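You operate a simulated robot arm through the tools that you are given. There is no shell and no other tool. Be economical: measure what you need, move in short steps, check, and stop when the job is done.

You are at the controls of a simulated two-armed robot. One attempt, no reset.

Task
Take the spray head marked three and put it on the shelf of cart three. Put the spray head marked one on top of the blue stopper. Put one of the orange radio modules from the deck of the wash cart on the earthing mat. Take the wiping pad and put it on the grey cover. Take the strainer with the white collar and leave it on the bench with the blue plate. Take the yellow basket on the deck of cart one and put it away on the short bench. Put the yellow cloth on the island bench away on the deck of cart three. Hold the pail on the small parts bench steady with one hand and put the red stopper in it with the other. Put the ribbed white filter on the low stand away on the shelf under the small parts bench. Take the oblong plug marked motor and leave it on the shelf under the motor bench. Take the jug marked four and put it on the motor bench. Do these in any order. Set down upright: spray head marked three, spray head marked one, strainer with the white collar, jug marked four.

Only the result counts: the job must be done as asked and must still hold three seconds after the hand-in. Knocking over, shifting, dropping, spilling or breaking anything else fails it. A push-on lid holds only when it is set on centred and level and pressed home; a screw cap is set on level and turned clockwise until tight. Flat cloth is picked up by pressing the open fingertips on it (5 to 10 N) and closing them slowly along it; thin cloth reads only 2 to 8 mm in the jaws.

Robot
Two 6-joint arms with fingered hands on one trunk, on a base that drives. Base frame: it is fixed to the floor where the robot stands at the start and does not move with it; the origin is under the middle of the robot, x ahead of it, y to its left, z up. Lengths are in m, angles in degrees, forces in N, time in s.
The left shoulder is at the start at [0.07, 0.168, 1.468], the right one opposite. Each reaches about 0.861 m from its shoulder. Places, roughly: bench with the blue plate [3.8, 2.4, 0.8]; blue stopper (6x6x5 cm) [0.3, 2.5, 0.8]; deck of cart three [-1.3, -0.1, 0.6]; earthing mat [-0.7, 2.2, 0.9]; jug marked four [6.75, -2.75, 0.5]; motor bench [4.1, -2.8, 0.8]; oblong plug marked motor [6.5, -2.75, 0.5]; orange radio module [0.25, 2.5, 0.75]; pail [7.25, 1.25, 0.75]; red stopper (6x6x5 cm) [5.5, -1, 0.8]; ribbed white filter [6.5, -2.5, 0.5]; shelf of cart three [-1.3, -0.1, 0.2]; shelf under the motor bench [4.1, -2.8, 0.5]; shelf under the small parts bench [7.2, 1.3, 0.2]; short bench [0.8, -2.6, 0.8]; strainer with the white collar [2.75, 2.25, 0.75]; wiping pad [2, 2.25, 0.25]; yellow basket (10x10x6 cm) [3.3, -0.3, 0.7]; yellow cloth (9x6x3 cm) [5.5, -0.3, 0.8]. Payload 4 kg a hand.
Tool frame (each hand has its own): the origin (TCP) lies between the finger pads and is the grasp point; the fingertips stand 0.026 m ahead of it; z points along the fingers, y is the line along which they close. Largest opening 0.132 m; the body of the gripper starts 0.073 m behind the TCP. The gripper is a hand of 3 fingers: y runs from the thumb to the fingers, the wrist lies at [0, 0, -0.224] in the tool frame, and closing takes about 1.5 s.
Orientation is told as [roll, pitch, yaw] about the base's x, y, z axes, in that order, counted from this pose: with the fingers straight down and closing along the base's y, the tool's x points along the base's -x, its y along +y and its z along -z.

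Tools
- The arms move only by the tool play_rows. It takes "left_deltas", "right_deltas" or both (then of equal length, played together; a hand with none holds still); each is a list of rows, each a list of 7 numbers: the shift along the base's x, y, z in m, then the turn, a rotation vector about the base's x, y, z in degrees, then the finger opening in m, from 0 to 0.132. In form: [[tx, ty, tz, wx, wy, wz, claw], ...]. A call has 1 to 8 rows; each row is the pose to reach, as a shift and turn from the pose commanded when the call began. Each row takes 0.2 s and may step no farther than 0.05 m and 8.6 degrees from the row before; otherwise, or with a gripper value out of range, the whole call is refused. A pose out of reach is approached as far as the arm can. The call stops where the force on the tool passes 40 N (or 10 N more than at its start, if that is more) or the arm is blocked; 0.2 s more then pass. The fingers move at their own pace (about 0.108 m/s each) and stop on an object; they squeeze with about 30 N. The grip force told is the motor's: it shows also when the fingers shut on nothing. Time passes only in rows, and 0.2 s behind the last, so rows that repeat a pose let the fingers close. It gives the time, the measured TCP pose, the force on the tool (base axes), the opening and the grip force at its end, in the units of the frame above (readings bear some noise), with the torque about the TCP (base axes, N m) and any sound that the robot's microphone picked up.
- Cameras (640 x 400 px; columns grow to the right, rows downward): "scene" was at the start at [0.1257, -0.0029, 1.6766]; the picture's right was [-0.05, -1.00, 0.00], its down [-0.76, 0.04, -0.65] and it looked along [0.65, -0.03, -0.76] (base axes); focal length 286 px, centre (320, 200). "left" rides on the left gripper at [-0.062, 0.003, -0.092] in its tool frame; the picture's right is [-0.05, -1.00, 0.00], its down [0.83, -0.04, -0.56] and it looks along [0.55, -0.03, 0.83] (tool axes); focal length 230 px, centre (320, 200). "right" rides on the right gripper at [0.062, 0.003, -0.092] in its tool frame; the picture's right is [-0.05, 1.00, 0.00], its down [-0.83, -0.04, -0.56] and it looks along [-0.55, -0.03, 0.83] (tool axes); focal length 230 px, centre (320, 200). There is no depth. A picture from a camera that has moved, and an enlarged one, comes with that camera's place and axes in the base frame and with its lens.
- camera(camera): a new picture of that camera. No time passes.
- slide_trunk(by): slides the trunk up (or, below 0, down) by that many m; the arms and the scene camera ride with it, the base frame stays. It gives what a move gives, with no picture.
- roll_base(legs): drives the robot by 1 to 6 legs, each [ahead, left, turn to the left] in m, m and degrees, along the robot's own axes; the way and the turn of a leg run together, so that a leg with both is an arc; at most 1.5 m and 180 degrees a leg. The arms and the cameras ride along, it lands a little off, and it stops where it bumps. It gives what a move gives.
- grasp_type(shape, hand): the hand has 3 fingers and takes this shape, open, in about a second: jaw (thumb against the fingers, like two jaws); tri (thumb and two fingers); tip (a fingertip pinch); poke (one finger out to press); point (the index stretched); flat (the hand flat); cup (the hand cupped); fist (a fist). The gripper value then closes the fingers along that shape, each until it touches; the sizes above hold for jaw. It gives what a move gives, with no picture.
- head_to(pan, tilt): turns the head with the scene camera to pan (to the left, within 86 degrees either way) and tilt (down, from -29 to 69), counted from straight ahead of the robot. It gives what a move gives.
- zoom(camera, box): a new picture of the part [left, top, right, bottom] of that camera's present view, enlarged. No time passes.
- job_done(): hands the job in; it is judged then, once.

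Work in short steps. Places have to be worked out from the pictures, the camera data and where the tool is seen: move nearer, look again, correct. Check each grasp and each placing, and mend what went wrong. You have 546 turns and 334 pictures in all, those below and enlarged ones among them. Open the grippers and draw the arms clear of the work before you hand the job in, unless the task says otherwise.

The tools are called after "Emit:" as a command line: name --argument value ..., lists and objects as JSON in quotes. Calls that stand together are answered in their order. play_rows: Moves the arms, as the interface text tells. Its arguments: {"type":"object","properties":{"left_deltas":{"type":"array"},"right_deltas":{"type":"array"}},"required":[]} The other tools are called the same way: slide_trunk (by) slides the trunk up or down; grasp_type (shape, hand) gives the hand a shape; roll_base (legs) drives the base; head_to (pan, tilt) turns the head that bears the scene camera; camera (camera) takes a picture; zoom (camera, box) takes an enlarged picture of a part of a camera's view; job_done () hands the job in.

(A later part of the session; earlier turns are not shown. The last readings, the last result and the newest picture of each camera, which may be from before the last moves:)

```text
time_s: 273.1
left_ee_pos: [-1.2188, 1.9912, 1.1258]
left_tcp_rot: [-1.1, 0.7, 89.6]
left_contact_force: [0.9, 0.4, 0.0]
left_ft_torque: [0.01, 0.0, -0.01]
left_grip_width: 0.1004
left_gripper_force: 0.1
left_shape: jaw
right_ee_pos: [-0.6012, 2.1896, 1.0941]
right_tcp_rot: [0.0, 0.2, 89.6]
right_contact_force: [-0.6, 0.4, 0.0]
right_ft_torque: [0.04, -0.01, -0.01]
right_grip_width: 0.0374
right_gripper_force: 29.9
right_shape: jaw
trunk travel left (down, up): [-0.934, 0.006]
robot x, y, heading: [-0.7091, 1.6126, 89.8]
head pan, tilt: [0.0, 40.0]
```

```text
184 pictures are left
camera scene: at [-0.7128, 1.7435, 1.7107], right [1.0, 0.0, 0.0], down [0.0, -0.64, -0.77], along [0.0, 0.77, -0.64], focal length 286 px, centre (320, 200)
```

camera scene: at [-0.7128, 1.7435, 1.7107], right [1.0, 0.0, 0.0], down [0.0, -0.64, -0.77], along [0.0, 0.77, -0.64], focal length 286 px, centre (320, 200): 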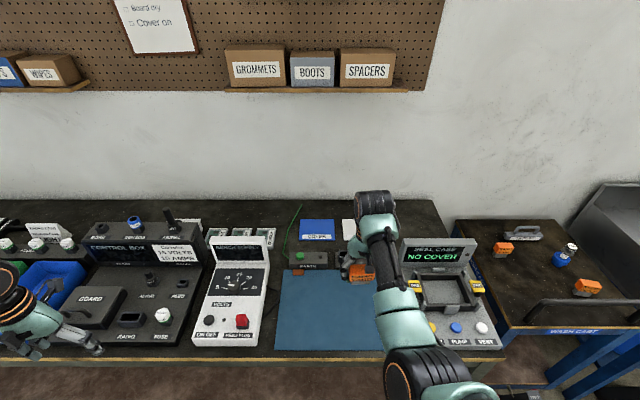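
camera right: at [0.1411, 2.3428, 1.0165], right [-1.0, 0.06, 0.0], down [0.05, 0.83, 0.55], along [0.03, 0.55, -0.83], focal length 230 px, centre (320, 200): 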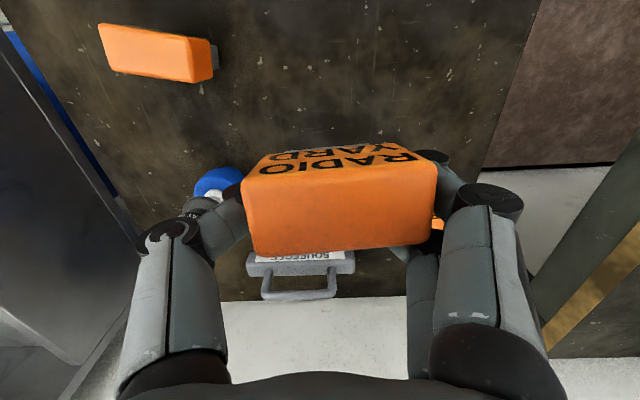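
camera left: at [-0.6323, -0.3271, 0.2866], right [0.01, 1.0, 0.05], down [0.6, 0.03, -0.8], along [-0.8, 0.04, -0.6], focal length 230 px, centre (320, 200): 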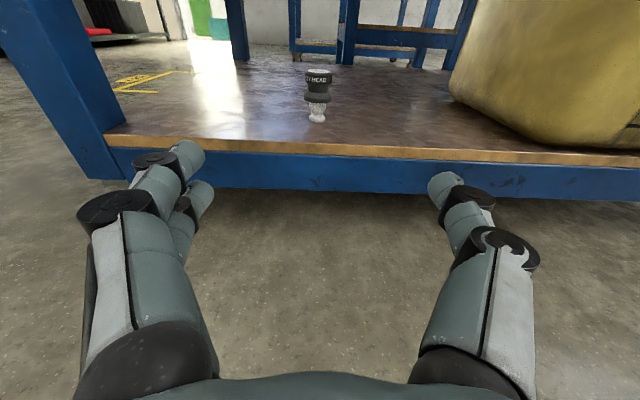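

I lower the module onto the mat at about (-0.62,2.19).

Emit:
play_rows --right_deltas '[[-0.02, 0, -0.03, 0, 0, 0, 0.03], [-0.02, 0, -0.07, 0, 0, 0, 0.03], [-0.02, 0, -0.1, 0, 0, 0, 0.03], [-0.02, 0, -0.13, 0, 0, 0, 0.03], [-0.02, 0, -0.14, 0, 0, 0, 0.03]]'

Emit:
play_rows --right_deltas '[[0, 0, -0.006, 0, 0, 0, 0.03], [0, 0, -0.012, 0, 0, 0, 0.03], [0, 0, -0.018, 0, 0, 0, 0.03]]'

Emit:
camera --camera "right"

```text
time_s: 274.3
left_ee_pos: [-1.2193, 1.9921, 1.1237]
left_tcp_rot: [-1.1, 0.8, 89.6]
left_contact_force: [-0.6, 0.4, 0.0]
left_ft_torque: [-0.03, -0.03, 0.0]
left_grip_width: 0.1003
left_gripper_force: 0.0
left_shape: jaw
right_ee_pos: [-0.6187, 2.1912, 0.9514]
right_tcp_rot: [-0.1, 0.3, 89.6]
right_contact_force: [-0.3, 0.3, -1.4]
right_ft_torque: [0.03, -0.02, 0.0]
right_grip_width: 0.0375
right_gripper_force: 30.1
right_shape: jaw
trunk travel left (down, up): [-0.934, 0.006]
robot x, y, heading: [-0.7136, 1.6116, 89.9]
head pan, tilt: [0.0, 40.0]
```

```text
time_s: 275.1
left_ee_pos: [-1.2199, 1.9922, 1.1227]
left_tcp_rot: [-1.2, 0.6, 89.5]
left_contact_force: [0.6, 0.5, 0.4]
left_ft_torque: [0.0, -0.01, 0.05]
left_grip_width: 0.1003
left_gripper_force: 0.0
left_shape: jaw
right_ee_pos: [-0.6211, 2.1922, 0.9353]
right_tcp_rot: [-0.2, 0.3, 89.7]
right_contact_force: [-0.7, -0.3, -0.9]
right_ft_torque: [0.02, -0.05, 0.02]
right_grip_width: 0.0375
right_gripper_force: 29.6
right_shape: jaw
trunk travel left (down, up): [-0.934, 0.006]
robot x, y, heading: [-0.7097, 1.6093, 89.9]
head pan, tilt: [0.0, 40.0]
```

```text
183 pictures are left
camera right: at [-0.625, 2.1298, 1.0277], right [-1.0, 0.06, 0.0], down [0.05, 0.83, 0.55], along [0.03, 0.55, -0.83], focal length 230 px, centre (320, 200)
```

right: 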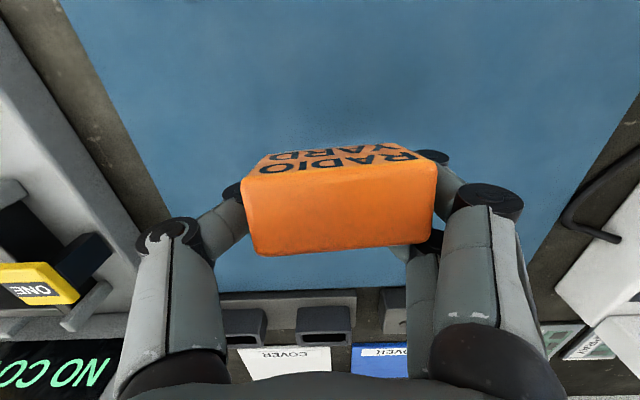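

Emit:
play_rows --right_deltas '[[0, 0, -0.006, 0, 0, 0, 0.03], [0, 0, -0.012, 0, 0, 0, 0.03], [0, 0, -0.018, 0, 0, 0, 0.03], [0, 0, -0.024, 0, 0, 0, 0.03]]'

Emit:
play_rows --right_deltas '[[0, 0, 0, 0, 0, 0, 0.045], [0, 0, 0, 0, 0, 0, 0.06], [0, 0, 0, 0, 0, 0, 0.09], [0, 0, 0.01, 0, 0, 0, 0.1], [0, 0, 0.04, 0, 0, 0, 0.1], [0, 0, 0.08, 0, 0, 0, 0.1], [0, 0, 0.12, 0, 0, 0, 0.1]]'

Emit:
camera --camera "right"

```text
time_s: 276.1
left_ee_pos: [-1.2185, 1.9929, 1.1227]
left_tcp_rot: [-1.1, 0.8, 89.6]
left_contact_force: [-0.5, -0.7, -0.1]
left_ft_torque: [-0.02, 0.0, 0.01]
left_grip_width: 0.1002
left_gripper_force: 0.0
left_shape: jaw
right_ee_pos: [-0.6202, 2.1907, 0.9115]
right_tcp_rot: [0.0, 0.3, 89.6]
right_contact_force: [-0.3, 0.0, -1.1]
right_ft_torque: [0.04, -0.02, -0.01]
right_grip_width: 0.0376
right_gripper_force: 29.8
right_shape: jaw
trunk travel left (down, up): [-0.934, 0.006]
robot x, y, heading: [-0.7095, 1.6119, 89.9]
head pan, tilt: [0.0, 40.0]
```

```text
time_s: 277.7
left_ee_pos: [-1.2175, 1.992, 1.1239]
left_tcp_rot: [-1.0, 0.7, 89.6]
left_contact_force: [-0.5, -0.3, 0.2]
left_ft_torque: [0.03, -0.02, -0.01]
left_grip_width: 0.1003
left_gripper_force: 0.0
left_shape: jaw
right_ee_pos: [-0.617, 2.189, 1.0312]
right_tcp_rot: [-0.5, 0.3, 89.4]
right_contact_force: [-0.1, 0.1, -0.5]
right_ft_torque: [0.0, -0.02, 0.0]
right_grip_width: 0.0997
right_gripper_force: 0.0
right_shape: jaw
trunk travel left (down, up): [-0.934, 0.006]
robot x, y, heading: [-0.7114, 1.6088, 90.0]
head pan, tilt: [0.0, 40.0]
```

```text
182 pictures are left
camera right: at [-0.6212, 2.1282, 1.1249], right [-1.0, 0.06, -0.01], down [0.05, 0.83, 0.55], along [0.04, 0.55, -0.83], focal length 230 px, centre (320, 200)
```

right: 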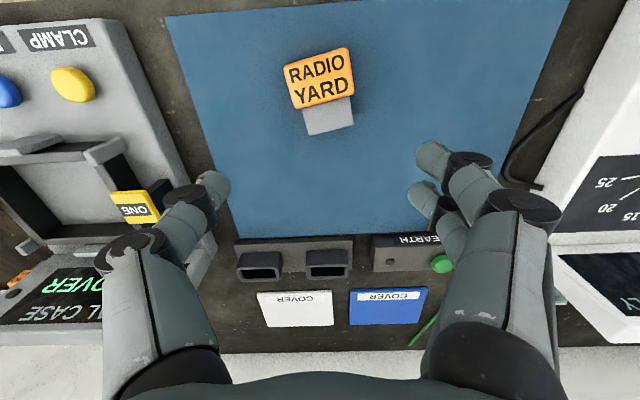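

The module lies on the mat (task 3 done). Now back up and strafe right along the aisle toward the wiping pad near (2,2.25).

Emit:
roll_base --legs '[[-0.36, 0, 0], [0, -1.4, 0], [0, -1.1, 0]]'

Emit:
camera --camera "scene"

```text
time_s: 291.8
left_ee_pos: [1.2823, 1.6289, 1.1243]
left_tcp_rot: [-1.2, 0.7, 90.9]
left_contact_force: [-0.7, 0.5, 0.3]
left_ft_torque: [0.02, 0.02, 0.0]
left_grip_width: 0.1002
left_gripper_force: 0.1
left_shape: jaw
right_ee_pos: [1.8811, 1.841, 1.0316]
right_tcp_rot: [-0.5, 0.3, 90.7]
right_contact_force: [0.0, -0.7, 0.2]
right_ft_torque: [0.01, 0.01, 0.03]
right_grip_width: 0.0997
right_gripper_force: 0.0
right_shape: jaw
trunk travel left (down, up): [-0.934, 0.006]
robot x, y, heading: [1.7973, 1.2616, 91.3]
head pan, tilt: [0.0, 40.0]
```

```text
181 pictures are left
camera scene: at [1.7937, 1.3955, 1.7104], right [1.0, 0.02, 0.0], down [0.02, -0.64, -0.77], along [-0.02, 0.77, -0.64], focal length 286 px, centre (320, 200)
```

scene: 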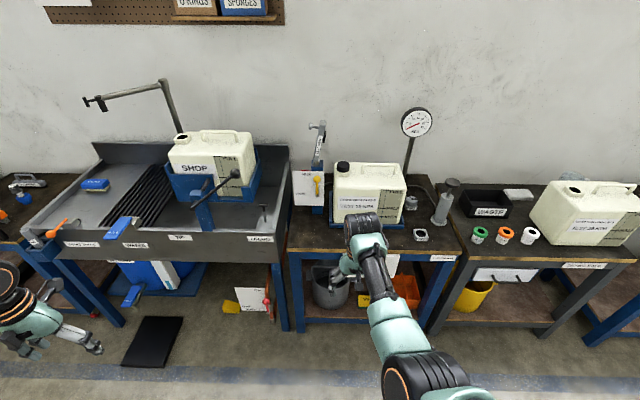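

Emit:
zoom --camera "scene" --box '[290, 240, 460, 340]'

Emit:
zoom --camera "scene" --box '[440, 170, 640, 300]'

```text
3.76 times, centred on (375, 290) of scene
camera zoom: at [1.7937, 1.3955, 1.7104], right [1.0, 0.02, 0.0], down [0.02, -0.64, -0.77], along [-0.02, 0.77, -0.64], focal length 1076 px, centre (113, -139)
```

zoom: 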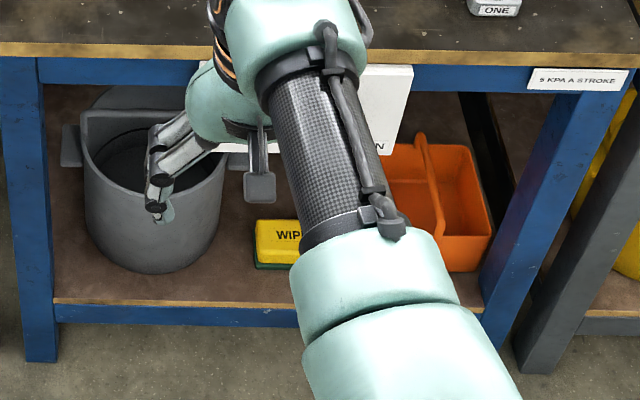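

```text
3.08 times, centred on (540, 235) of scene
camera zoom: at [1.7937, 1.3955, 1.7104], right [1.0, 0.02, 0.0], down [0.02, -0.64, -0.77], along [-0.02, 0.77, -0.64], focal length 879 px, centre (-357, 92)
```

zoom: 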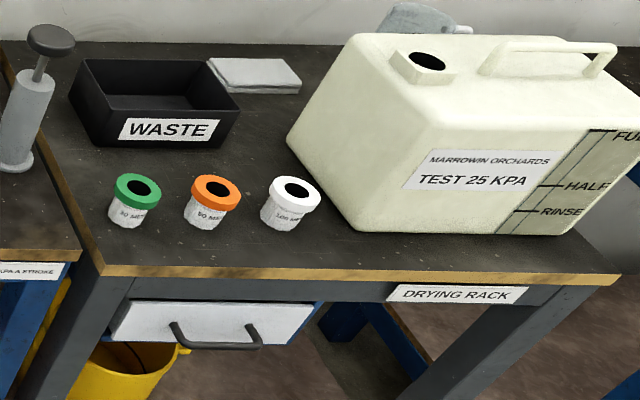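

The white-collar strainer is third in the row on the drying rack; the WIPING PAD is a yellow block on the low shelf near (2.02,2.26). I lower the trunk and approach it with the right hand.

Emit:
slide_trunk --by -0.4

Emit:
slide_trunk --by -0.3

Emit:
roll_base --legs '[[0.15, -0.13, -1.3]]'

Emit:
camera --camera "right"

Emit:
camera --camera "scene"

```text
time_s: 295.6
left_ee_pos: [1.2846, 1.6298, 0.7236]
left_tcp_rot: [-1.1, 0.7, 90.9]
left_contact_force: [0.4, -0.8, 0.4]
left_ft_torque: [0.02, 0.01, -0.01]
left_grip_width: 0.1003
left_gripper_force: 0.1
left_shape: jaw
right_ee_pos: [1.8812, 1.8404, 0.6314]
right_tcp_rot: [-0.5, 0.2, 90.7]
right_contact_force: [-0.2, 0.1, 0.3]
right_ft_torque: [0.0, -0.03, 0.02]
right_grip_width: 0.0998
right_gripper_force: 0.1
right_shape: jaw
trunk travel left (down, up): [-0.534, 0.406]
robot x, y, heading: [1.7962, 1.2586, 91.2]
head pan, tilt: [0.0, 40.0]
```

```text
time_s: 298.6
left_ee_pos: [1.2835, 1.6295, 0.4231]
left_tcp_rot: [-1.2, 0.7, 90.9]
left_contact_force: [0.8, 0.0, -0.2]
left_ft_torque: [0.0, 0.01, 0.0]
left_grip_width: 0.1001
left_gripper_force: 0.1
left_shape: jaw
right_ee_pos: [1.8823, 1.8415, 0.3323]
right_tcp_rot: [-0.5, 0.2, 90.6]
right_contact_force: [0.6, 0.0, -0.3]
right_ft_torque: [0.01, 0.02, 0.01]
right_grip_width: 0.0998
right_gripper_force: 0.1
right_shape: jaw
trunk travel left (down, up): [-0.234, 0.706]
robot x, y, heading: [1.7967, 1.2588, 91.5]
head pan, tilt: [0.0, 40.0]
```

```text
time_s: 300.2
left_ee_pos: [1.4245, 1.7993, 0.4232]
left_tcp_rot: [-0.9, 0.6, 89.3]
left_contact_force: [-0.1, -0.3, -0.1]
left_ft_torque: [0.0, -0.02, -0.02]
left_grip_width: 0.1003
left_gripper_force: 0.0
left_shape: jaw
right_ee_pos: [2.0274, 1.9948, 0.33]
right_tcp_rot: [-0.4, 0.2, 89.0]
right_contact_force: [0.0, 0.3, 0.4]
right_ft_torque: [0.04, -0.04, 0.02]
right_grip_width: 0.0999
right_gripper_force: 0.1
right_shape: jaw
trunk travel left (down, up): [-0.234, 0.706]
robot x, y, heading: [1.9295, 1.412, 89.6]
head pan, tilt: [0.0, 40.0]
```

```text
178 pictures are left
camera right: at [2.0222, 1.9326, 0.4238], right [-1.0, 0.07, -0.01], down [0.05, 0.83, 0.55], along [0.04, 0.55, -0.83], focal length 230 px, centre (320, 200)
```

right: 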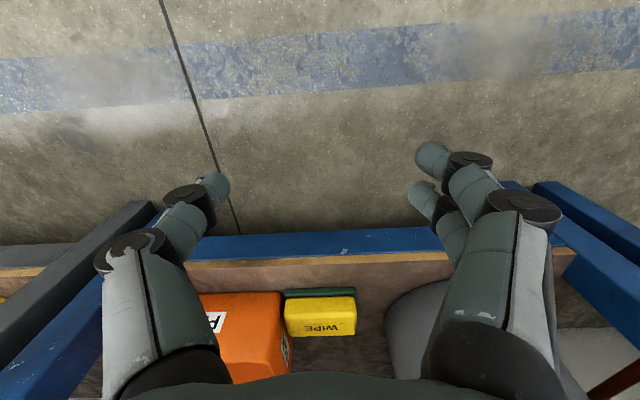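

```text
177 pictures are left
camera scene: at [1.9289, 1.5517, 1.0104], right [1.0, 0.0, 0.0], down [0.0, -0.64, -0.77], along [0.0, 0.77, -0.64], focal length 286 px, centre (320, 200)
```

scene: 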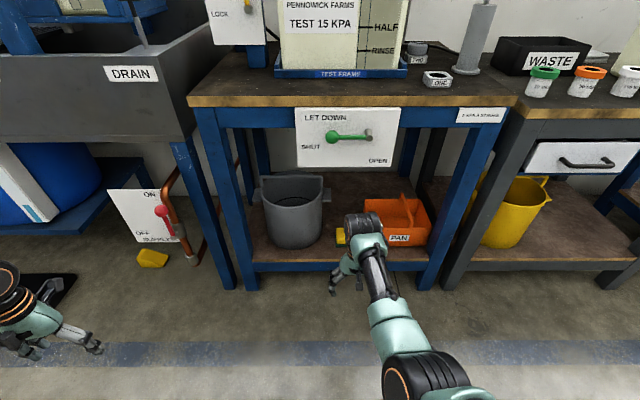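

The pad (≈9×5×4 cm) is at about (2.043,2.24). A valve panel hangs above, so I tilt the hand 40° forward before going in.

Emit:
play_rows --right_deltas '[[0.005, 0, 0, 8, 0, 0, 0.12], [0.01, 0, 0, 16, 0, 0, 0.12], [0.015, 0, 0, 24, 0, 0, 0.12], [0.015, 0, 0, 32, 0, 0, 0.12], [0.015, 0, 0, 40, 0, 0, 0.12]]'

Emit:
camera --camera "right"

```text
time_s: 301.1
left_ee_pos: [1.4242, 1.8001, 0.4229]
left_tcp_rot: [-1.0, 0.7, 89.4]
left_contact_force: [-0.6, -1.1, -0.1]
left_ft_torque: [0.01, 0.02, 0.01]
left_grip_width: 0.1002
left_gripper_force: 0.0
left_shape: jaw
right_ee_pos: [2.1269, 2.0506, 0.386]
right_tcp_rot: [-8.9, -31.2, 90.6]
right_contact_force: [0.0, 0.4, -0.8]
right_ft_torque: [0.01, 0.06, -0.01]
right_grip_width: 0.1198
right_gripper_force: 0.0
right_shape: jaw
trunk travel left (down, up): [-0.234, 0.706]
robot x, y, heading: [1.9276, 1.4104, 89.8]
head pan, tilt: [0.0, 40.0]
stopped in row 4 (right hand): the arm was blocked; the commanded pose is now the measured one
```

```text
176 pictures are left
camera right: at [2.1096, 1.9498, 0.4302], right [-0.99, 0.12, -0.11], down [-0.05, 0.42, 0.9], along [0.15, 0.9, -0.41], focal length 230 px, centre (320, 200)
```

right: 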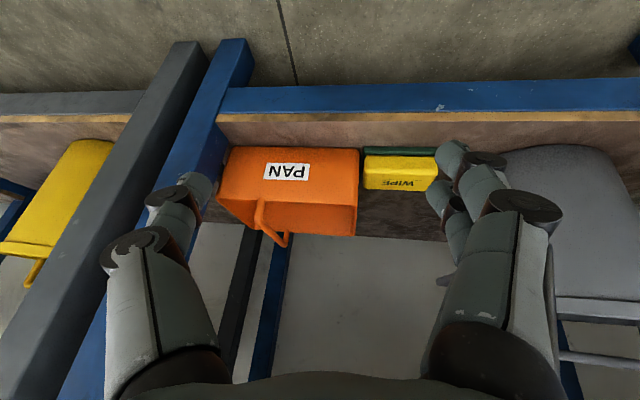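

The pad sits right against the orange caddy, leaving no room for the thumb. I'll press the closed fingertips on its top and drag it forward clear of the caddy. First close the fingers and move over it.

Emit:
play_rows --right_deltas '[[0, 0, 0, 0, 5, 0, 0.03], [0, 0, 0, 0, 9, 0, 0.02], [0, 0, 0, 0, 9, 0, 0.02], [0, 0, 0, 0, 9, 0, 0.02]]'

Emit:
roll_base --legs '[[0.17, 0.08, 0]]'

Emit:
camera --camera "right"

Emit:
camera --camera "scene"

```text
time_s: 302.1
left_ee_pos: [1.4237, 1.8003, 0.4239]
left_tcp_rot: [-1.0, 0.7, 89.4]
left_contact_force: [-1.2, 0.3, 0.4]
left_ft_torque: [-0.01, 0.03, -0.03]
left_grip_width: 0.1001
left_gripper_force: 0.1
left_shape: jaw
right_ee_pos: [2.1248, 2.0505, 0.383]
right_tcp_rot: [1.7, -30.7, 85.0]
right_contact_force: [-0.1, 1.1, 0.4]
right_ft_torque: [-0.01, 0.01, 0.02]
right_grip_width: 0.0203
right_gripper_force: 0.0
right_shape: jaw
trunk travel left (down, up): [-0.234, 0.706]
robot x, y, heading: [1.9312, 1.415, 89.6]
head pan, tilt: [0.0, 40.0]
```

```text
time_s: 303.7
left_ee_pos: [1.3456, 1.9726, 0.4231]
left_tcp_rot: [-1.1, 0.7, 89.5]
left_contact_force: [0.4, -0.3, -0.2]
left_ft_torque: [-0.01, 0.05, 0.0]
left_grip_width: 0.1002
left_gripper_force: 0.0
left_shape: jaw
right_ee_pos: [2.044, 2.2238, 0.3825]
right_tcp_rot: [1.7, -30.7, 85.3]
right_contact_force: [0.8, -1.0, 0.4]
right_ft_torque: [0.05, 0.0, -0.03]
right_grip_width: 0.0206
right_gripper_force: 0.0
right_shape: jaw
trunk travel left (down, up): [-0.234, 0.706]
robot x, y, heading: [1.8508, 1.5886, 89.8]
head pan, tilt: [0.0, 40.0]
```

```text
175 pictures are left
camera right: at [2.0338, 2.1233, 0.4309], right [-0.99, 0.11, 0.05], down [0.09, 0.42, 0.9], along [0.08, 0.9, -0.43], focal length 230 px, centre (320, 200)
```

right: 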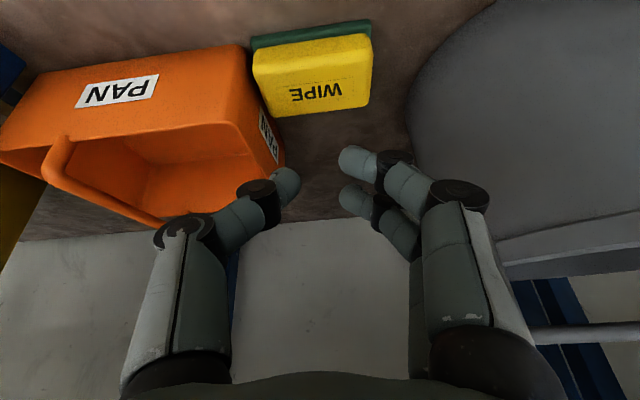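

```text
174 pictures are left
camera scene: at [1.8491, 1.7253, 1.0104], right [1.0, 0.0, 0.0], down [0.0, -0.64, -0.77], along [0.0, 0.77, -0.64], focal length 286 px, centre (320, 200)
```

scene: 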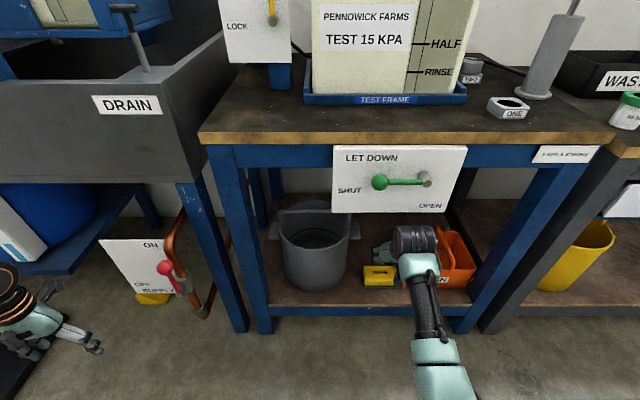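

Emit:
play_rows --right_deltas '[[0, 0.005, -0.03, 0, 0, 0, 0.015], [0, 0.01, -0.06, 0, 0, 0, 0.015], [0, 0.012, -0.08, 0, 0, 0, 0.015], [0, 0.012, -0.088, 0, 0, 0, 0.015]]'

Emit:
camera --camera "right"

```text
time_s: 304.7
left_ee_pos: [1.3447, 1.9714, 0.4221]
left_tcp_rot: [-1.0, 0.7, 89.3]
left_contact_force: [-0.3, 0.1, 0.9]
left_ft_torque: [0.01, 0.02, 0.01]
left_grip_width: 0.1004
left_gripper_force: 0.1
left_shape: jaw
right_ee_pos: [2.0414, 2.2363, 0.2934]
right_tcp_rot: [1.7, -30.6, 85.3]
right_contact_force: [-0.6, -0.4, -0.1]
right_ft_torque: [0.02, 0.01, -0.03]
right_grip_width: 0.0152
right_gripper_force: 0.0
right_shape: jaw
trunk travel left (down, up): [-0.234, 0.706]
robot x, y, heading: [1.8485, 1.5925, 90.0]
head pan, tilt: [0.0, 40.0]
```

```text
173 pictures are left
camera right: at [2.0316, 2.1351, 0.3421], right [-0.99, 0.11, 0.05], down [0.09, 0.42, 0.9], along [0.08, 0.9, -0.43], focal length 230 px, centre (320, 200)
```

right: 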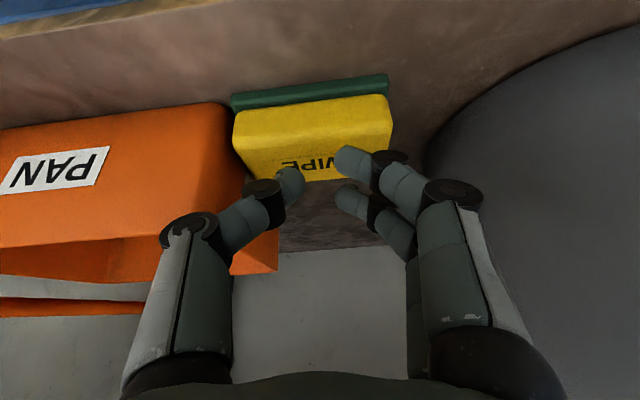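

Emit:
play_rows --right_deltas '[[0, 0, -0.006, 0, 0, 0, 0.015], [0, 0, -0.012, 0, 0, 0, 0.015], [0, 0, -0.018, 0, 0, 0, 0.015]]'

Emit:
camera --camera "right"

```text
time_s: 305.5
left_ee_pos: [1.344, 1.9709, 0.424]
left_tcp_rot: [-1.1, 0.7, 89.4]
left_contact_force: [-0.4, -0.6, 0.0]
left_ft_torque: [0.01, 0.03, -0.01]
left_grip_width: 0.1002
left_gripper_force: 0.0
left_shape: jaw
right_ee_pos: [2.043, 2.2371, 0.2773]
right_tcp_rot: [1.8, -30.7, 85.2]
right_contact_force: [-0.2, 1.3, 0.8]
right_ft_torque: [0.0, 0.04, 0.01]
right_grip_width: 0.0156
right_gripper_force: 0.0
right_shape: jaw
trunk travel left (down, up): [-0.234, 0.706]
robot x, y, heading: [1.8528, 1.588, 90.0]
head pan, tilt: [0.0, 40.0]
```

```text
172 pictures are left
camera right: at [2.0332, 2.1352, 0.3256], right [-0.99, 0.11, 0.05], down [0.09, 0.42, 0.9], along [0.08, 0.9, -0.43], focal length 230 px, centre (320, 200)
```

right: 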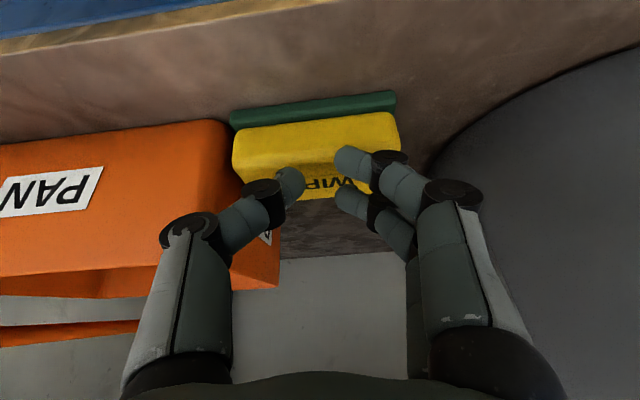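

Emit:
play_rows --right_deltas '[[0, 0, -0.005, 0, 0, 0, 0.015], [0, 0, -0.01, 0, 0, 0, 0.015], [0, 0, -0.015, 0, 0, 0, 0.015], [0, 0, -0.02, 0, 0, 0, 0.015]]'

Emit:
camera --camera "right"

```text
time_s: 306.5
left_ee_pos: [1.3436, 1.9717, 0.4255]
left_tcp_rot: [-1.2, 0.4, 89.4]
left_contact_force: [0.5, -0.8, 0.0]
left_ft_torque: [0.02, 0.0, 0.01]
left_grip_width: 0.1
left_gripper_force: 0.0
left_shape: jaw
right_ee_pos: [2.0442, 2.2395, 0.2657]
right_tcp_rot: [1.6, -31.5, 85.2]
right_contact_force: [3.1, -6.5, 29.8]
right_ft_torque: [0.25, -0.32, -0.1]
right_grip_width: 0.0115
right_gripper_force: 3.1
right_shape: jaw
trunk travel left (down, up): [-0.234, 0.706]
robot x, y, heading: [1.8479, 1.5863, 89.7]
head pan, tilt: [0.0, 40.0]
```

```text
171 pictures are left
camera right: at [2.035, 2.1379, 0.3112], right [-0.99, 0.11, 0.05], down [0.09, 0.41, 0.91], along [0.08, 0.9, -0.42], focal length 230 px, centre (320, 200)
```

right: 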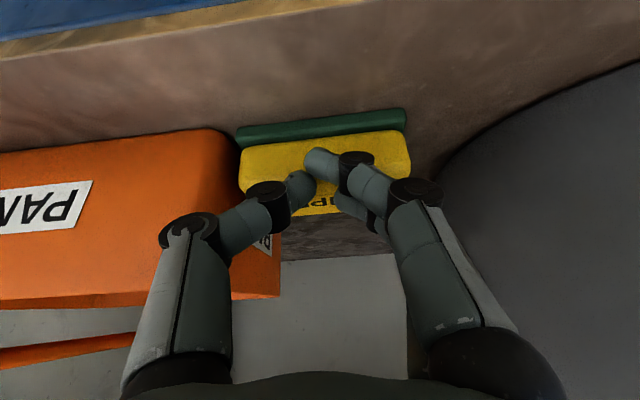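

Firm contact on the pad top. I drag it toward me and slightly left.

Emit:
play_rows --right_deltas '[[0, 0, 0.003, 0, 0, 0, 0.015], [0, -0.012, 0.003, 0, 0, 0, 0.015], [-0.002, -0.024, 0.003, 0, 0, 0, 0.015], [-0.004, -0.036, 0.003, 0, 0, 0, 0.015], [-0.005, -0.048, 0.003, 0, 0, 0, 0.015]]'

Emit:
camera --camera "right"

```text
time_s: 307.7
left_ee_pos: [1.3439, 1.9712, 0.4237]
left_tcp_rot: [-1.0, 0.7, 89.4]
left_contact_force: [0.7, 0.5, 0.8]
left_ft_torque: [-0.02, 0.0, 0.01]
left_grip_width: 0.1002
left_gripper_force: 0.1
left_shape: jaw
right_ee_pos: [2.0387, 2.1882, 0.2608]
right_tcp_rot: [1.6, -30.7, 85.4]
right_contact_force: [0.4, 0.0, -0.1]
right_ft_torque: [-0.02, -0.01, 0.01]
right_grip_width: 0.0
right_gripper_force: 30.0
right_shape: jaw
trunk travel left (down, up): [-0.234, 0.706]
robot x, y, heading: [1.8543, 1.5898, 89.9]
head pan, tilt: [0.0, 40.0]
```

```text
170 pictures are left
camera right: at [2.0288, 2.0878, 0.3086], right [-0.99, 0.11, 0.05], down [0.09, 0.42, 0.9], along [0.08, 0.9, -0.43], focal length 230 px, centre (320, 200)
```

right: 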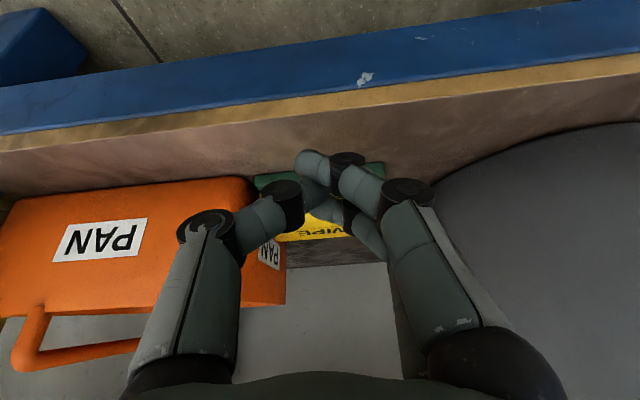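

The fingers just slid off. Instead I'll grip it front-to-back: back out, bring the hand vertical and yaw it 90°.

Emit:
roll_base --legs '[[-0.2, 0, 0]]'

Emit:
play_rows --right_deltas '[[0.01, 0, 0.03, -8, 0, 0, 0.06], [0.02, 0, 0.06, -16, 0, 0, 0.1], [0.03, 0, 0.07, -24, 0, 0, 0.1], [0.03, 0, 0.07, -30, 0, 0, 0.1]]'

Emit:
play_rows --right_deltas '[[0, 0, 0, 0, 0, -8.5, 0.1], [0, 0, 0, 0, 0, -17, 0.1], [0, 0, 0, 0, 0, -25.5, 0.1], [0, 0, 0, 0, 0, -34, 0.1], [0, 0, 0, 0, 0, -42.5, 0.1], [0, 0, 0, 0, 0, -51, 0.1], [0, 0, 0, 0, 0, -59.5, 0.1], [0, 0, 0, 0, 0, -68, 0.1]]'

Emit:
play_rows --right_deltas '[[0, 0, 0, 0, 0, -8.5, 0.1], [0, 0, 0, 0, 0, -17, 0.1], [0, 0, 0, 0, 0, -19, 0.1]]'

Emit:
camera --camera "right"

```text
time_s: 309.2
left_ee_pos: [1.3437, 1.7766, 0.4242]
left_tcp_rot: [-1.0, 0.7, 89.6]
left_contact_force: [-0.1, 0.5, 0.3]
left_ft_torque: [-0.01, 0.01, -0.01]
left_grip_width: 0.1003
left_gripper_force: 0.0
left_shape: jaw
right_ee_pos: [2.0363, 1.9974, 0.2613]
right_tcp_rot: [1.6, -30.8, 85.5]
right_contact_force: [0.5, -0.5, -1.1]
right_ft_torque: [-0.01, 0.0, -0.02]
right_grip_width: 0.0002
right_gripper_force: 30.4
right_shape: jaw
trunk travel left (down, up): [-0.234, 0.706]
robot x, y, heading: [1.8515, 1.3997, 90.1]
head pan, tilt: [0.0, 40.0]
```

```text
time_s: 310.2
left_ee_pos: [1.3436, 1.7778, 0.4233]
left_tcp_rot: [-1.1, 0.7, 89.6]
left_contact_force: [-0.2, 0.0, 0.5]
left_ft_torque: [0.02, -0.03, 0.02]
left_grip_width: 0.1002
left_gripper_force: 0.2
left_shape: jaw
right_ee_pos: [2.0655, 1.9963, 0.3307]
right_tcp_rot: [-0.6, -0.8, 86.0]
right_contact_force: [-0.2, 0.3, 0.0]
right_ft_torque: [0.01, -0.02, 0.0]
right_grip_width: 0.0999
right_gripper_force: 0.1
right_shape: jaw
trunk travel left (down, up): [-0.234, 0.706]
robot x, y, heading: [1.8472, 1.3974, 90.1]
head pan, tilt: [0.0, 40.0]
```

```text
time_s: 312.0
left_ee_pos: [1.3428, 1.7759, 0.4235]
left_tcp_rot: [-0.9, 0.8, 89.6]
left_contact_force: [-0.5, 0.5, 0.1]
left_ft_torque: [0.01, -0.04, -0.01]
left_grip_width: 0.1002
left_gripper_force: 0.1
left_shape: jaw
right_ee_pos: [2.0653, 1.9957, 0.3295]
right_tcp_rot: [-0.6, -0.7, 18.0]
right_contact_force: [-0.2, 0.7, 0.2]
right_ft_torque: [0.0, 0.03, -0.01]
right_grip_width: 0.0998
right_gripper_force: 0.0
right_shape: jaw
trunk travel left (down, up): [-0.234, 0.706]
robot x, y, heading: [1.8471, 1.3932, 90.1]
head pan, tilt: [0.0, 40.0]
```

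```text
time_s: 312.8
left_ee_pos: [1.3434, 1.7762, 0.4239]
left_tcp_rot: [-1.0, 0.7, 89.6]
left_contact_force: [-0.6, 0.8, -0.4]
left_ft_torque: [0.03, 0.0, 0.01]
left_grip_width: 0.1004
left_gripper_force: 0.0
left_shape: jaw
right_ee_pos: [2.065, 1.9969, 0.3307]
right_tcp_rot: [-0.6, -0.8, -1.1]
right_contact_force: [-0.2, 0.1, 0.1]
right_ft_torque: [0.01, 0.0, 0.0]
right_grip_width: 0.0998
right_gripper_force: 0.1
right_shape: jaw
trunk travel left (down, up): [-0.234, 0.706]
robot x, y, heading: [1.8513, 1.3958, 90.0]
head pan, tilt: [0.0, 40.0]
```

```text
169 pictures are left
camera right: at [2.0027, 2.0004, 0.4222], right [0.07, 1.0, -0.01], down [0.82, -0.05, 0.57], along [0.57, -0.05, -0.82], focal length 230 px, centre (320, 200)
```

right: 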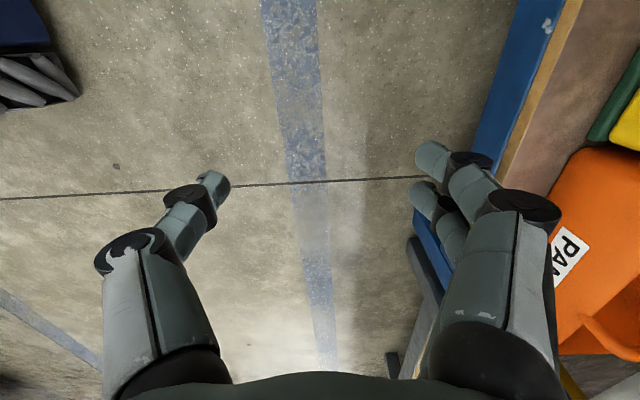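

Yaw is fine. I lower 3 cm and drive in so the hand is over the pad.

Emit:
slide_trunk --by -0.03

Emit:
roll_base --legs '[[0.24, 0.022, 0]]'

Emit:
camera --camera "right"

```text
time_s: 313.6
left_ee_pos: [1.3434, 1.7767, 0.3932]
left_tcp_rot: [-0.9, 0.8, 89.7]
left_contact_force: [-0.3, 0.1, -1.4]
left_ft_torque: [0.03, -0.02, -0.02]
left_grip_width: 0.1003
left_gripper_force: 0.0
left_shape: jaw
right_ee_pos: [2.0662, 1.9962, 0.3005]
right_tcp_rot: [-0.6, -0.8, -0.9]
right_contact_force: [0.6, 0.9, -0.1]
right_ft_torque: [-0.01, -0.02, -0.04]
right_grip_width: 0.0996
right_gripper_force: 0.1
right_shape: jaw
trunk travel left (down, up): [-0.204, 0.736]
robot x, y, heading: [1.8507, 1.3941, 90.3]
head pan, tilt: [0.0, 40.0]
```

```text
time_s: 315.4
left_ee_pos: [1.3176, 2.016, 0.393]
left_tcp_rot: [-1.1, 0.7, 89.8]
left_contact_force: [0.1, -0.3, -0.7]
left_ft_torque: [0.0, 0.0, 0.01]
left_grip_width: 0.1003
left_gripper_force: 0.1
left_shape: jaw
right_ee_pos: [2.0401, 2.238, 0.3005]
right_tcp_rot: [-0.7, -0.8, -0.6]
right_contact_force: [1.2, -0.2, 0.9]
right_ft_torque: [-0.01, 0.02, -0.02]
right_grip_width: 0.0997
right_gripper_force: 0.1
right_shape: jaw
trunk travel left (down, up): [-0.204, 0.736]
robot x, y, heading: [1.8291, 1.6343, 90.2]
head pan, tilt: [0.0, 40.0]
```

```text
168 pictures are left
camera right: at [1.9773, 2.2417, 0.3919], right [0.06, 1.0, -0.01], down [0.82, -0.05, 0.57], along [0.57, -0.04, -0.82], focal length 230 px, centre (320, 200)
```

right: 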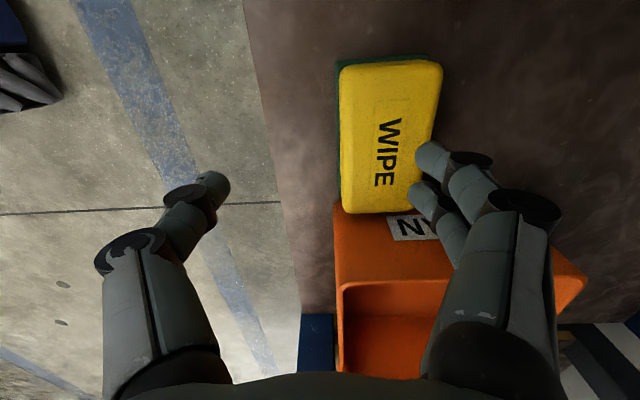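

The pad's centre is (2.03,2.278). I advance 4 cm, then descend around it.

Emit:
roll_base --legs '[[0.04, 0.01, 0]]'

Emit:
play_rows --right_deltas '[[0, 0, -0.02, 0, 0, 0, 0.1], [0, 0, -0.035, 0, 0, 0, 0.1], [0, 0, -0.044, 0, 0, 0, 0.1]]'

Emit:
camera --camera "right"

```text
time_s: 316.3
left_ee_pos: [1.3057, 2.0547, 0.3942]
left_tcp_rot: [-1.0, 0.7, 89.8]
left_contact_force: [-0.8, 0.0, -0.4]
left_ft_torque: [0.0, 0.02, 0.01]
left_grip_width: 0.1001
left_gripper_force: 0.0
left_shape: jaw
right_ee_pos: [2.0297, 2.2777, 0.3008]
right_tcp_rot: [-0.6, -0.7, -0.6]
right_contact_force: [-0.3, -0.1, 0.7]
right_ft_torque: [0.02, 0.0, -0.02]
right_grip_width: 0.0995
right_gripper_force: 0.1
right_shape: jaw
trunk travel left (down, up): [-0.204, 0.736]
robot x, y, heading: [1.8191, 1.6776, 90.6]
head pan, tilt: [0.0, 40.0]
```

```text
time_s: 317.1
left_ee_pos: [1.307, 2.0553, 0.3931]
left_tcp_rot: [-1.1, 0.6, 89.8]
left_contact_force: [-0.5, 0.2, -0.5]
left_ft_torque: [0.0, 0.02, -0.02]
left_grip_width: 0.1
left_gripper_force: 0.1
left_shape: jaw
right_ee_pos: [2.0287, 2.2761, 0.2576]
right_tcp_rot: [-0.6, -0.8, -0.6]
right_contact_force: [-0.6, -1.0, 0.5]
right_ft_torque: [-0.04, -0.01, -0.01]
right_grip_width: 0.0995
right_gripper_force: 0.1
right_shape: jaw
trunk travel left (down, up): [-0.204, 0.736]
robot x, y, heading: [1.819, 1.6757, 90.4]
head pan, tilt: [0.0, 40.0]
```

```text
167 pictures are left
camera right: at [1.9654, 2.2814, 0.3489], right [0.06, 1.0, -0.01], down [0.82, -0.05, 0.57], along [0.57, -0.04, -0.82], focal length 230 px, centre (320, 200)
```

right: 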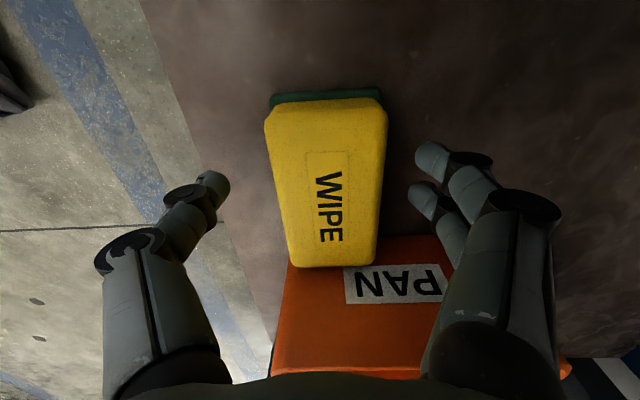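

Well straddled front and back. I close on the pad.

Emit:
play_rows --right_deltas '[[0, 0, -0.008, 0, 0, 0, 0.08], [0, 0, -0.008, 0, 0, 0, 0.05], [0, 0, -0.008, 0, 0, 0, 0.03], [0, 0, -0.008, 0, 0, 0, 0.03], [0, 0, -0.008, 0, 0, 0, 0.03]]'

Emit:
play_rows --right_deltas '[[0, 0, 0.01, 0, 0, 0, 0.03], [0, 0, 0.03, 0, 0, 0, 0.03], [0, 0, 0.05, 0, 0, 0, 0.03]]'

Emit:
camera --camera "right"

```text
time_s: 318.3
left_ee_pos: [1.307, 2.0549, 0.3936]
left_tcp_rot: [-1.0, 0.7, 89.8]
left_contact_force: [0.7, 0.9, 0.3]
left_ft_torque: [0.02, -0.01, 0.02]
left_grip_width: 0.1006
left_gripper_force: 0.1
left_shape: jaw
right_ee_pos: [2.0284, 2.2774, 0.2489]
right_tcp_rot: [-0.6, -0.8, -0.6]
right_contact_force: [0.3, 1.0, -0.2]
right_ft_torque: [0.03, 0.01, 0.02]
right_grip_width: 0.0537
right_gripper_force: 30.4
right_shape: jaw
trunk travel left (down, up): [-0.204, 0.736]
robot x, y, heading: [1.8203, 1.6745, 90.3]
head pan, tilt: [0.0, 40.0]
```

```text
time_s: 319.1
left_ee_pos: [1.3073, 2.0541, 0.394]
left_tcp_rot: [-0.9, 0.8, 89.8]
left_contact_force: [0.0, -0.6, -0.4]
left_ft_torque: [0.0, 0.03, -0.04]
left_grip_width: 0.1001
left_gripper_force: 0.0
left_shape: jaw
right_ee_pos: [2.03, 2.2761, 0.3]
right_tcp_rot: [-0.6, -0.7, -0.6]
right_contact_force: [-0.1, -0.4, -2.2]
right_ft_torque: [-0.02, 0.01, -0.02]
right_grip_width: 0.0535
right_gripper_force: 30.2
right_shape: jaw
trunk travel left (down, up): [-0.204, 0.736]
robot x, y, heading: [1.8156, 1.677, 90.3]
head pan, tilt: [0.0, 40.0]
```

```text
166 pictures are left
camera right: at [1.9668, 2.2812, 0.3909], right [0.06, 1.0, -0.01], down [0.82, -0.05, 0.57], along [0.57, -0.04, -0.82], focal length 230 px, centre (320, 200)
```

right: 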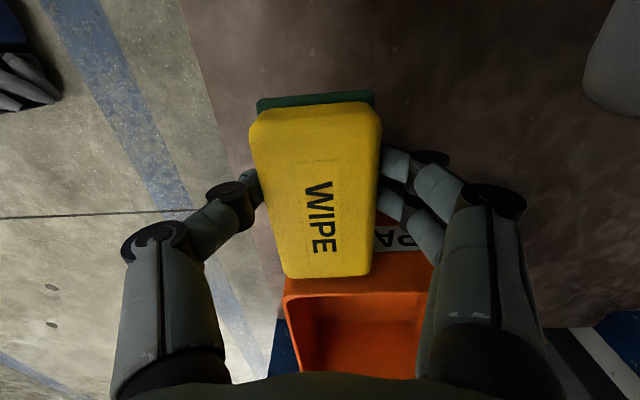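

Pad in hand. I back out, raise the trunk, tuck the right hand back, and prepare the left hand (yawed 90°) for the strainer.

Emit:
roll_base --legs '[[-0.35, 0, 0]]'

Emit:
slide_trunk --by 0.4

Emit:
slide_trunk --by 0.1

Emit:
play_rows --left_deltas '[[0.03, 0.03, -0.01, 0, 0, 8.5, 0.1], [0.06, 0.06, -0.02, 0, 0, 17, 0.1], [0.09, 0.09, -0.03, 0, 0, 25.5, 0.1], [0.12, 0.12, -0.04, 0, 0, 34, 0.1], [0.15, 0.15, -0.05, 0, 0, 42.5, 0.1], [0.18, 0.18, -0.06, 0, 0, 51, 0.1], [0.2, 0.19, -0.06, 0, 0, 59.5, 0.1], [0.22, 0.2, -0.06, 0, 0, 68, 0.1]]' --right_deltas '[[0.02, -0.03, 0, 0, 0, 0, 0.03], [0.04, -0.06, 0, 0, 0, 0, 0.03], [0.06, -0.09, 0, 0, 0, 0, 0.03], [0.08, -0.12, 0, 0, 0, 0, 0.03], [0.1, -0.15, 0, 0, 0, 0, 0.03], [0.12, -0.18, 0, 0, 0, 0, 0.03], [0.14, -0.21, 0, 0, 0, 0, 0.03], [0.16, -0.24, 0, 0, 0, 0, 0.03]]'

Emit:
play_rows --left_deltas '[[0, 0, 0, 0, 0, 8.5, 0.1], [0, 0, 0, 0, 0, 17, 0.1], [0, 0, 0, 0, 0, 22, 0.1]]'

```text
time_s: 321.4
left_ee_pos: [1.3113, 1.6966, 0.393]
left_tcp_rot: [-1.0, 0.7, 89.1]
left_contact_force: [-0.3, 0.3, -0.3]
left_ft_torque: [0.03, 0.0, -0.01]
left_grip_width: 0.1001
left_gripper_force: 0.0
left_shape: jaw
right_ee_pos: [2.0376, 1.9105, 0.3002]
right_tcp_rot: [-0.5, -0.7, -1.4]
right_contact_force: [0.3, -0.6, -1.9]
right_ft_torque: [0.0, 0.02, -0.02]
right_grip_width: 0.0535
right_gripper_force: 29.5
right_shape: jaw
trunk travel left (down, up): [-0.204, 0.736]
robot x, y, heading: [1.817, 1.3089, 89.2]
head pan, tilt: [0.0, 40.0]
```

```text
time_s: 325.2
left_ee_pos: [1.3126, 1.6976, 0.7941]
left_tcp_rot: [-1.0, 0.7, 89.2]
left_contact_force: [-0.6, 0.7, -0.3]
left_ft_torque: [-0.02, 0.0, 0.02]
left_grip_width: 0.1004
left_gripper_force: 0.0
left_shape: jaw
right_ee_pos: [2.0384, 1.9117, 0.6993]
right_tcp_rot: [-0.6, -0.8, -1.4]
right_contact_force: [0.8, -0.2, -1.7]
right_ft_torque: [0.02, 0.04, 0.03]
right_grip_width: 0.0534
right_gripper_force: 30.0
right_shape: jaw
trunk travel left (down, up): [-0.604, 0.336]
robot x, y, heading: [1.8165, 1.3132, 89.5]
head pan, tilt: [0.0, 40.0]
```

```text
time_s: 326.6
left_ee_pos: [1.3119, 1.6991, 0.8929]
left_tcp_rot: [-0.9, 0.7, 89.2]
left_contact_force: [0.5, 0.3, -0.4]
left_ft_torque: [0.0, 0.0, -0.01]
left_grip_width: 0.1004
left_gripper_force: 0.1
left_shape: jaw
right_ee_pos: [2.0379, 1.9114, 0.799]
right_tcp_rot: [-0.6, -0.8, -1.4]
right_contact_force: [0.0, -0.3, -1.0]
right_ft_torque: [-0.03, 0.04, 0.02]
right_grip_width: 0.0533
right_gripper_force: 29.9
right_shape: jaw
trunk travel left (down, up): [-0.704, 0.236]
robot x, y, heading: [1.8146, 1.3098, 89.5]
head pan, tilt: [0.0, 40.0]
```

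```text
time_s: 328.4
left_ee_pos: [1.5342, 1.8978, 0.834]
left_tcp_rot: [-1.0, 0.5, 157.3]
left_contact_force: [-0.3, 0.5, -0.8]
left_ft_torque: [0.04, 0.03, -0.01]
left_grip_width: 0.1003
left_gripper_force: 0.1
left_shape: jaw
right_ee_pos: [2.1988, 1.6704, 0.7989]
right_tcp_rot: [-0.6, -0.7, -1.4]
right_contact_force: [-0.3, 0.5, -0.7]
right_ft_torque: [0.02, 0.03, 0.01]
right_grip_width: 0.0534
right_gripper_force: 29.8
right_shape: jaw
trunk travel left (down, up): [-0.704, 0.236]
robot x, y, heading: [1.8156, 1.3109, 89.5]
head pan, tilt: [0.0, 40.0]
```

```text
time_s: 329.1
left_ee_pos: [1.5319, 1.8989, 0.8346]
left_tcp_rot: [-0.9, 0.7, 174.1]
left_contact_force: [0.0, 0.2, -0.1]
left_ft_torque: [0.01, 0.01, -0.01]
left_grip_width: 0.1004
left_gripper_force: 0.0
left_shape: jaw
left hand out of reach, approached as far as the arm can: row 3
right_ee_pos: [2.1975, 1.6708, 0.8005]
right_tcp_rot: [-0.6, -0.8, -1.4]
right_contact_force: [0.5, -0.1, -0.8]
right_ft_torque: [-0.01, 0.0, -0.02]
right_grip_width: 0.0531
right_gripper_force: 30.4
right_shape: jaw
trunk travel left (down, up): [-0.704, 0.236]
robot x, y, heading: [1.8176, 1.3145, 89.5]
head pan, tilt: [0.0, 40.0]
```

Emit:
slide_trunk --by 0.09

Emit:
roll_base --legs '[[0, -1.12, 0.5], [0.24, 0, 0]]'

Emit:
camera --camera "left"

Emit:
camera --camera "scene"

```text
time_s: 330.4
left_ee_pos: [1.5337, 1.898, 0.9229]
left_tcp_rot: [-1.0, 0.7, 174.0]
left_contact_force: [-0.4, -0.1, -0.7]
left_ft_torque: [0.01, -0.01, 0.02]
left_grip_width: 0.1002
left_gripper_force: 0.0
left_shape: jaw
right_ee_pos: [2.1962, 1.6711, 0.8899]
right_tcp_rot: [-0.6, -0.8, -1.4]
right_contact_force: [-0.5, -1.0, -1.2]
right_ft_torque: [0.02, 0.02, 0.01]
right_grip_width: 0.0532
right_gripper_force: 30.3
right_shape: jaw
trunk travel left (down, up): [-0.794, 0.146]
robot x, y, heading: [1.8153, 1.3119, 89.5]
head pan, tilt: [0.0, 40.0]
```

```text
time_s: 337.7
left_ee_pos: [2.6785, 2.1397, 0.9238]
left_tcp_rot: [-1.1, 0.8, 174.3]
left_contact_force: [0.7, -0.5, 0.4]
left_ft_torque: [-0.02, -0.04, -0.01]
left_grip_width: 0.1002
left_gripper_force: 0.1
left_shape: jaw
right_ee_pos: [3.3434, 1.9152, 0.8903]
right_tcp_rot: [-0.6, -0.8, -1.3]
right_contact_force: [-0.1, -0.4, -1.0]
right_ft_torque: [-0.04, 0.07, -0.02]
right_grip_width: 0.0537
right_gripper_force: 29.9
right_shape: jaw
trunk travel left (down, up): [-0.794, 0.146]
robot x, y, heading: [2.9636, 1.5543, 89.7]
head pan, tilt: [0.0, 40.0]
```

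```text
165 pictures are left
camera left: at [2.6166, 2.1422, 1.0168], right [0.05, 1.0, 0.02], down [0.82, -0.05, 0.57], along [0.57, -0.01, -0.82], focal length 230 px, centre (320, 200)
```

left: 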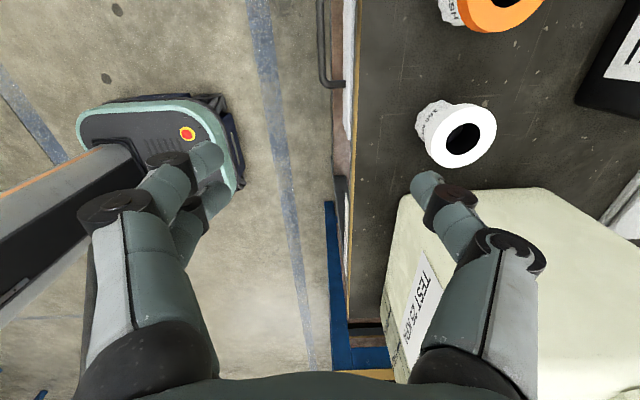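

```text
164 pictures are left
camera scene: at [2.9634, 1.6909, 1.5706], right [1.0, 0.0, 0.0], down [0.0, -0.64, -0.77], along [0.0, 0.77, -0.64], focal length 286 px, centre (320, 200)
```

scene: 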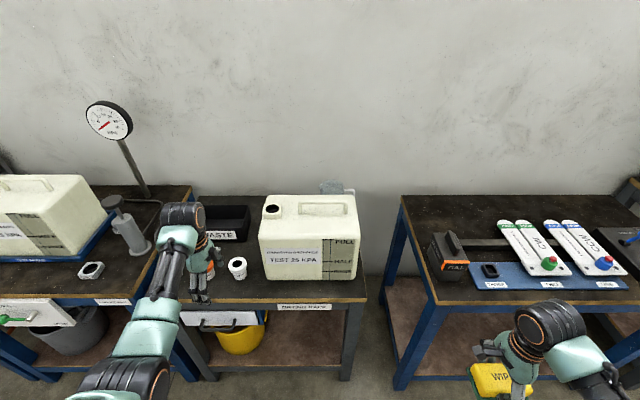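

The white strainer is at (2.694,2.27), top z≈0.82. I advance over it.

Emit:
roll_base --legs '[[0.131, -0.016, 0]]'

Emit:
play_rows --left_deltas '[[0, 0, -0.03, 0, 0, 0, 0.11], [0, 0, -0.05, 0, 0, 0, 0.11]]'

Emit:
camera --camera "left"

```text
time_s: 339.0
left_ee_pos: [2.6944, 2.2701, 0.9249]
left_tcp_rot: [-1.1, 0.6, 174.3]
left_contact_force: [0.9, 0.1, 0.4]
left_ft_torque: [0.02, -0.01, -0.04]
left_grip_width: 0.1003
left_gripper_force: 0.0
left_shape: jaw
right_ee_pos: [3.3612, 2.0454, 0.8907]
right_tcp_rot: [-0.6, -0.9, -1.1]
right_contact_force: [-0.2, -0.8, -1.1]
right_ft_torque: [0.02, 0.0, 0.01]
right_grip_width: 0.0531
right_gripper_force: 29.7
right_shape: jaw
trunk travel left (down, up): [-0.794, 0.146]
robot x, y, heading: [2.9814, 1.6828, 89.8]
head pan, tilt: [0.0, 40.0]
```

```text
time_s: 339.6
left_ee_pos: [2.6931, 2.2702, 0.8741]
left_tcp_rot: [-1.0, 0.7, 174.3]
left_contact_force: [0.2, -0.3, 0.0]
left_ft_torque: [0.0, 0.05, 0.0]
left_grip_width: 0.1097
left_gripper_force: 0.0
left_shape: jaw
right_ee_pos: [3.3604, 2.0463, 0.8894]
right_tcp_rot: [-0.7, -0.9, -1.0]
right_contact_force: [-0.4, -0.2, -1.0]
right_ft_torque: [0.0, -0.01, 0.05]
right_grip_width: 0.0535
right_gripper_force: 29.8
right_shape: jaw
trunk travel left (down, up): [-0.794, 0.146]
robot x, y, heading: [2.9782, 1.6833, 89.8]
head pan, tilt: [0.0, 40.0]
```

```text
163 pictures are left
camera left: at [2.6325, 2.273, 0.9663], right [0.05, 1.0, 0.02], down [0.82, -0.05, 0.57], along [0.57, -0.01, -0.82], focal length 230 px, centre (320, 200)
```

left: 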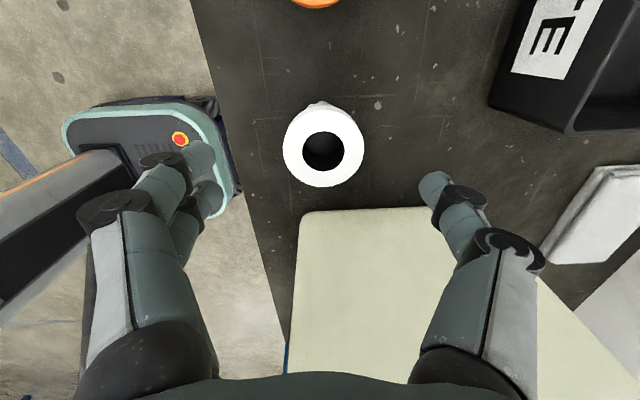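

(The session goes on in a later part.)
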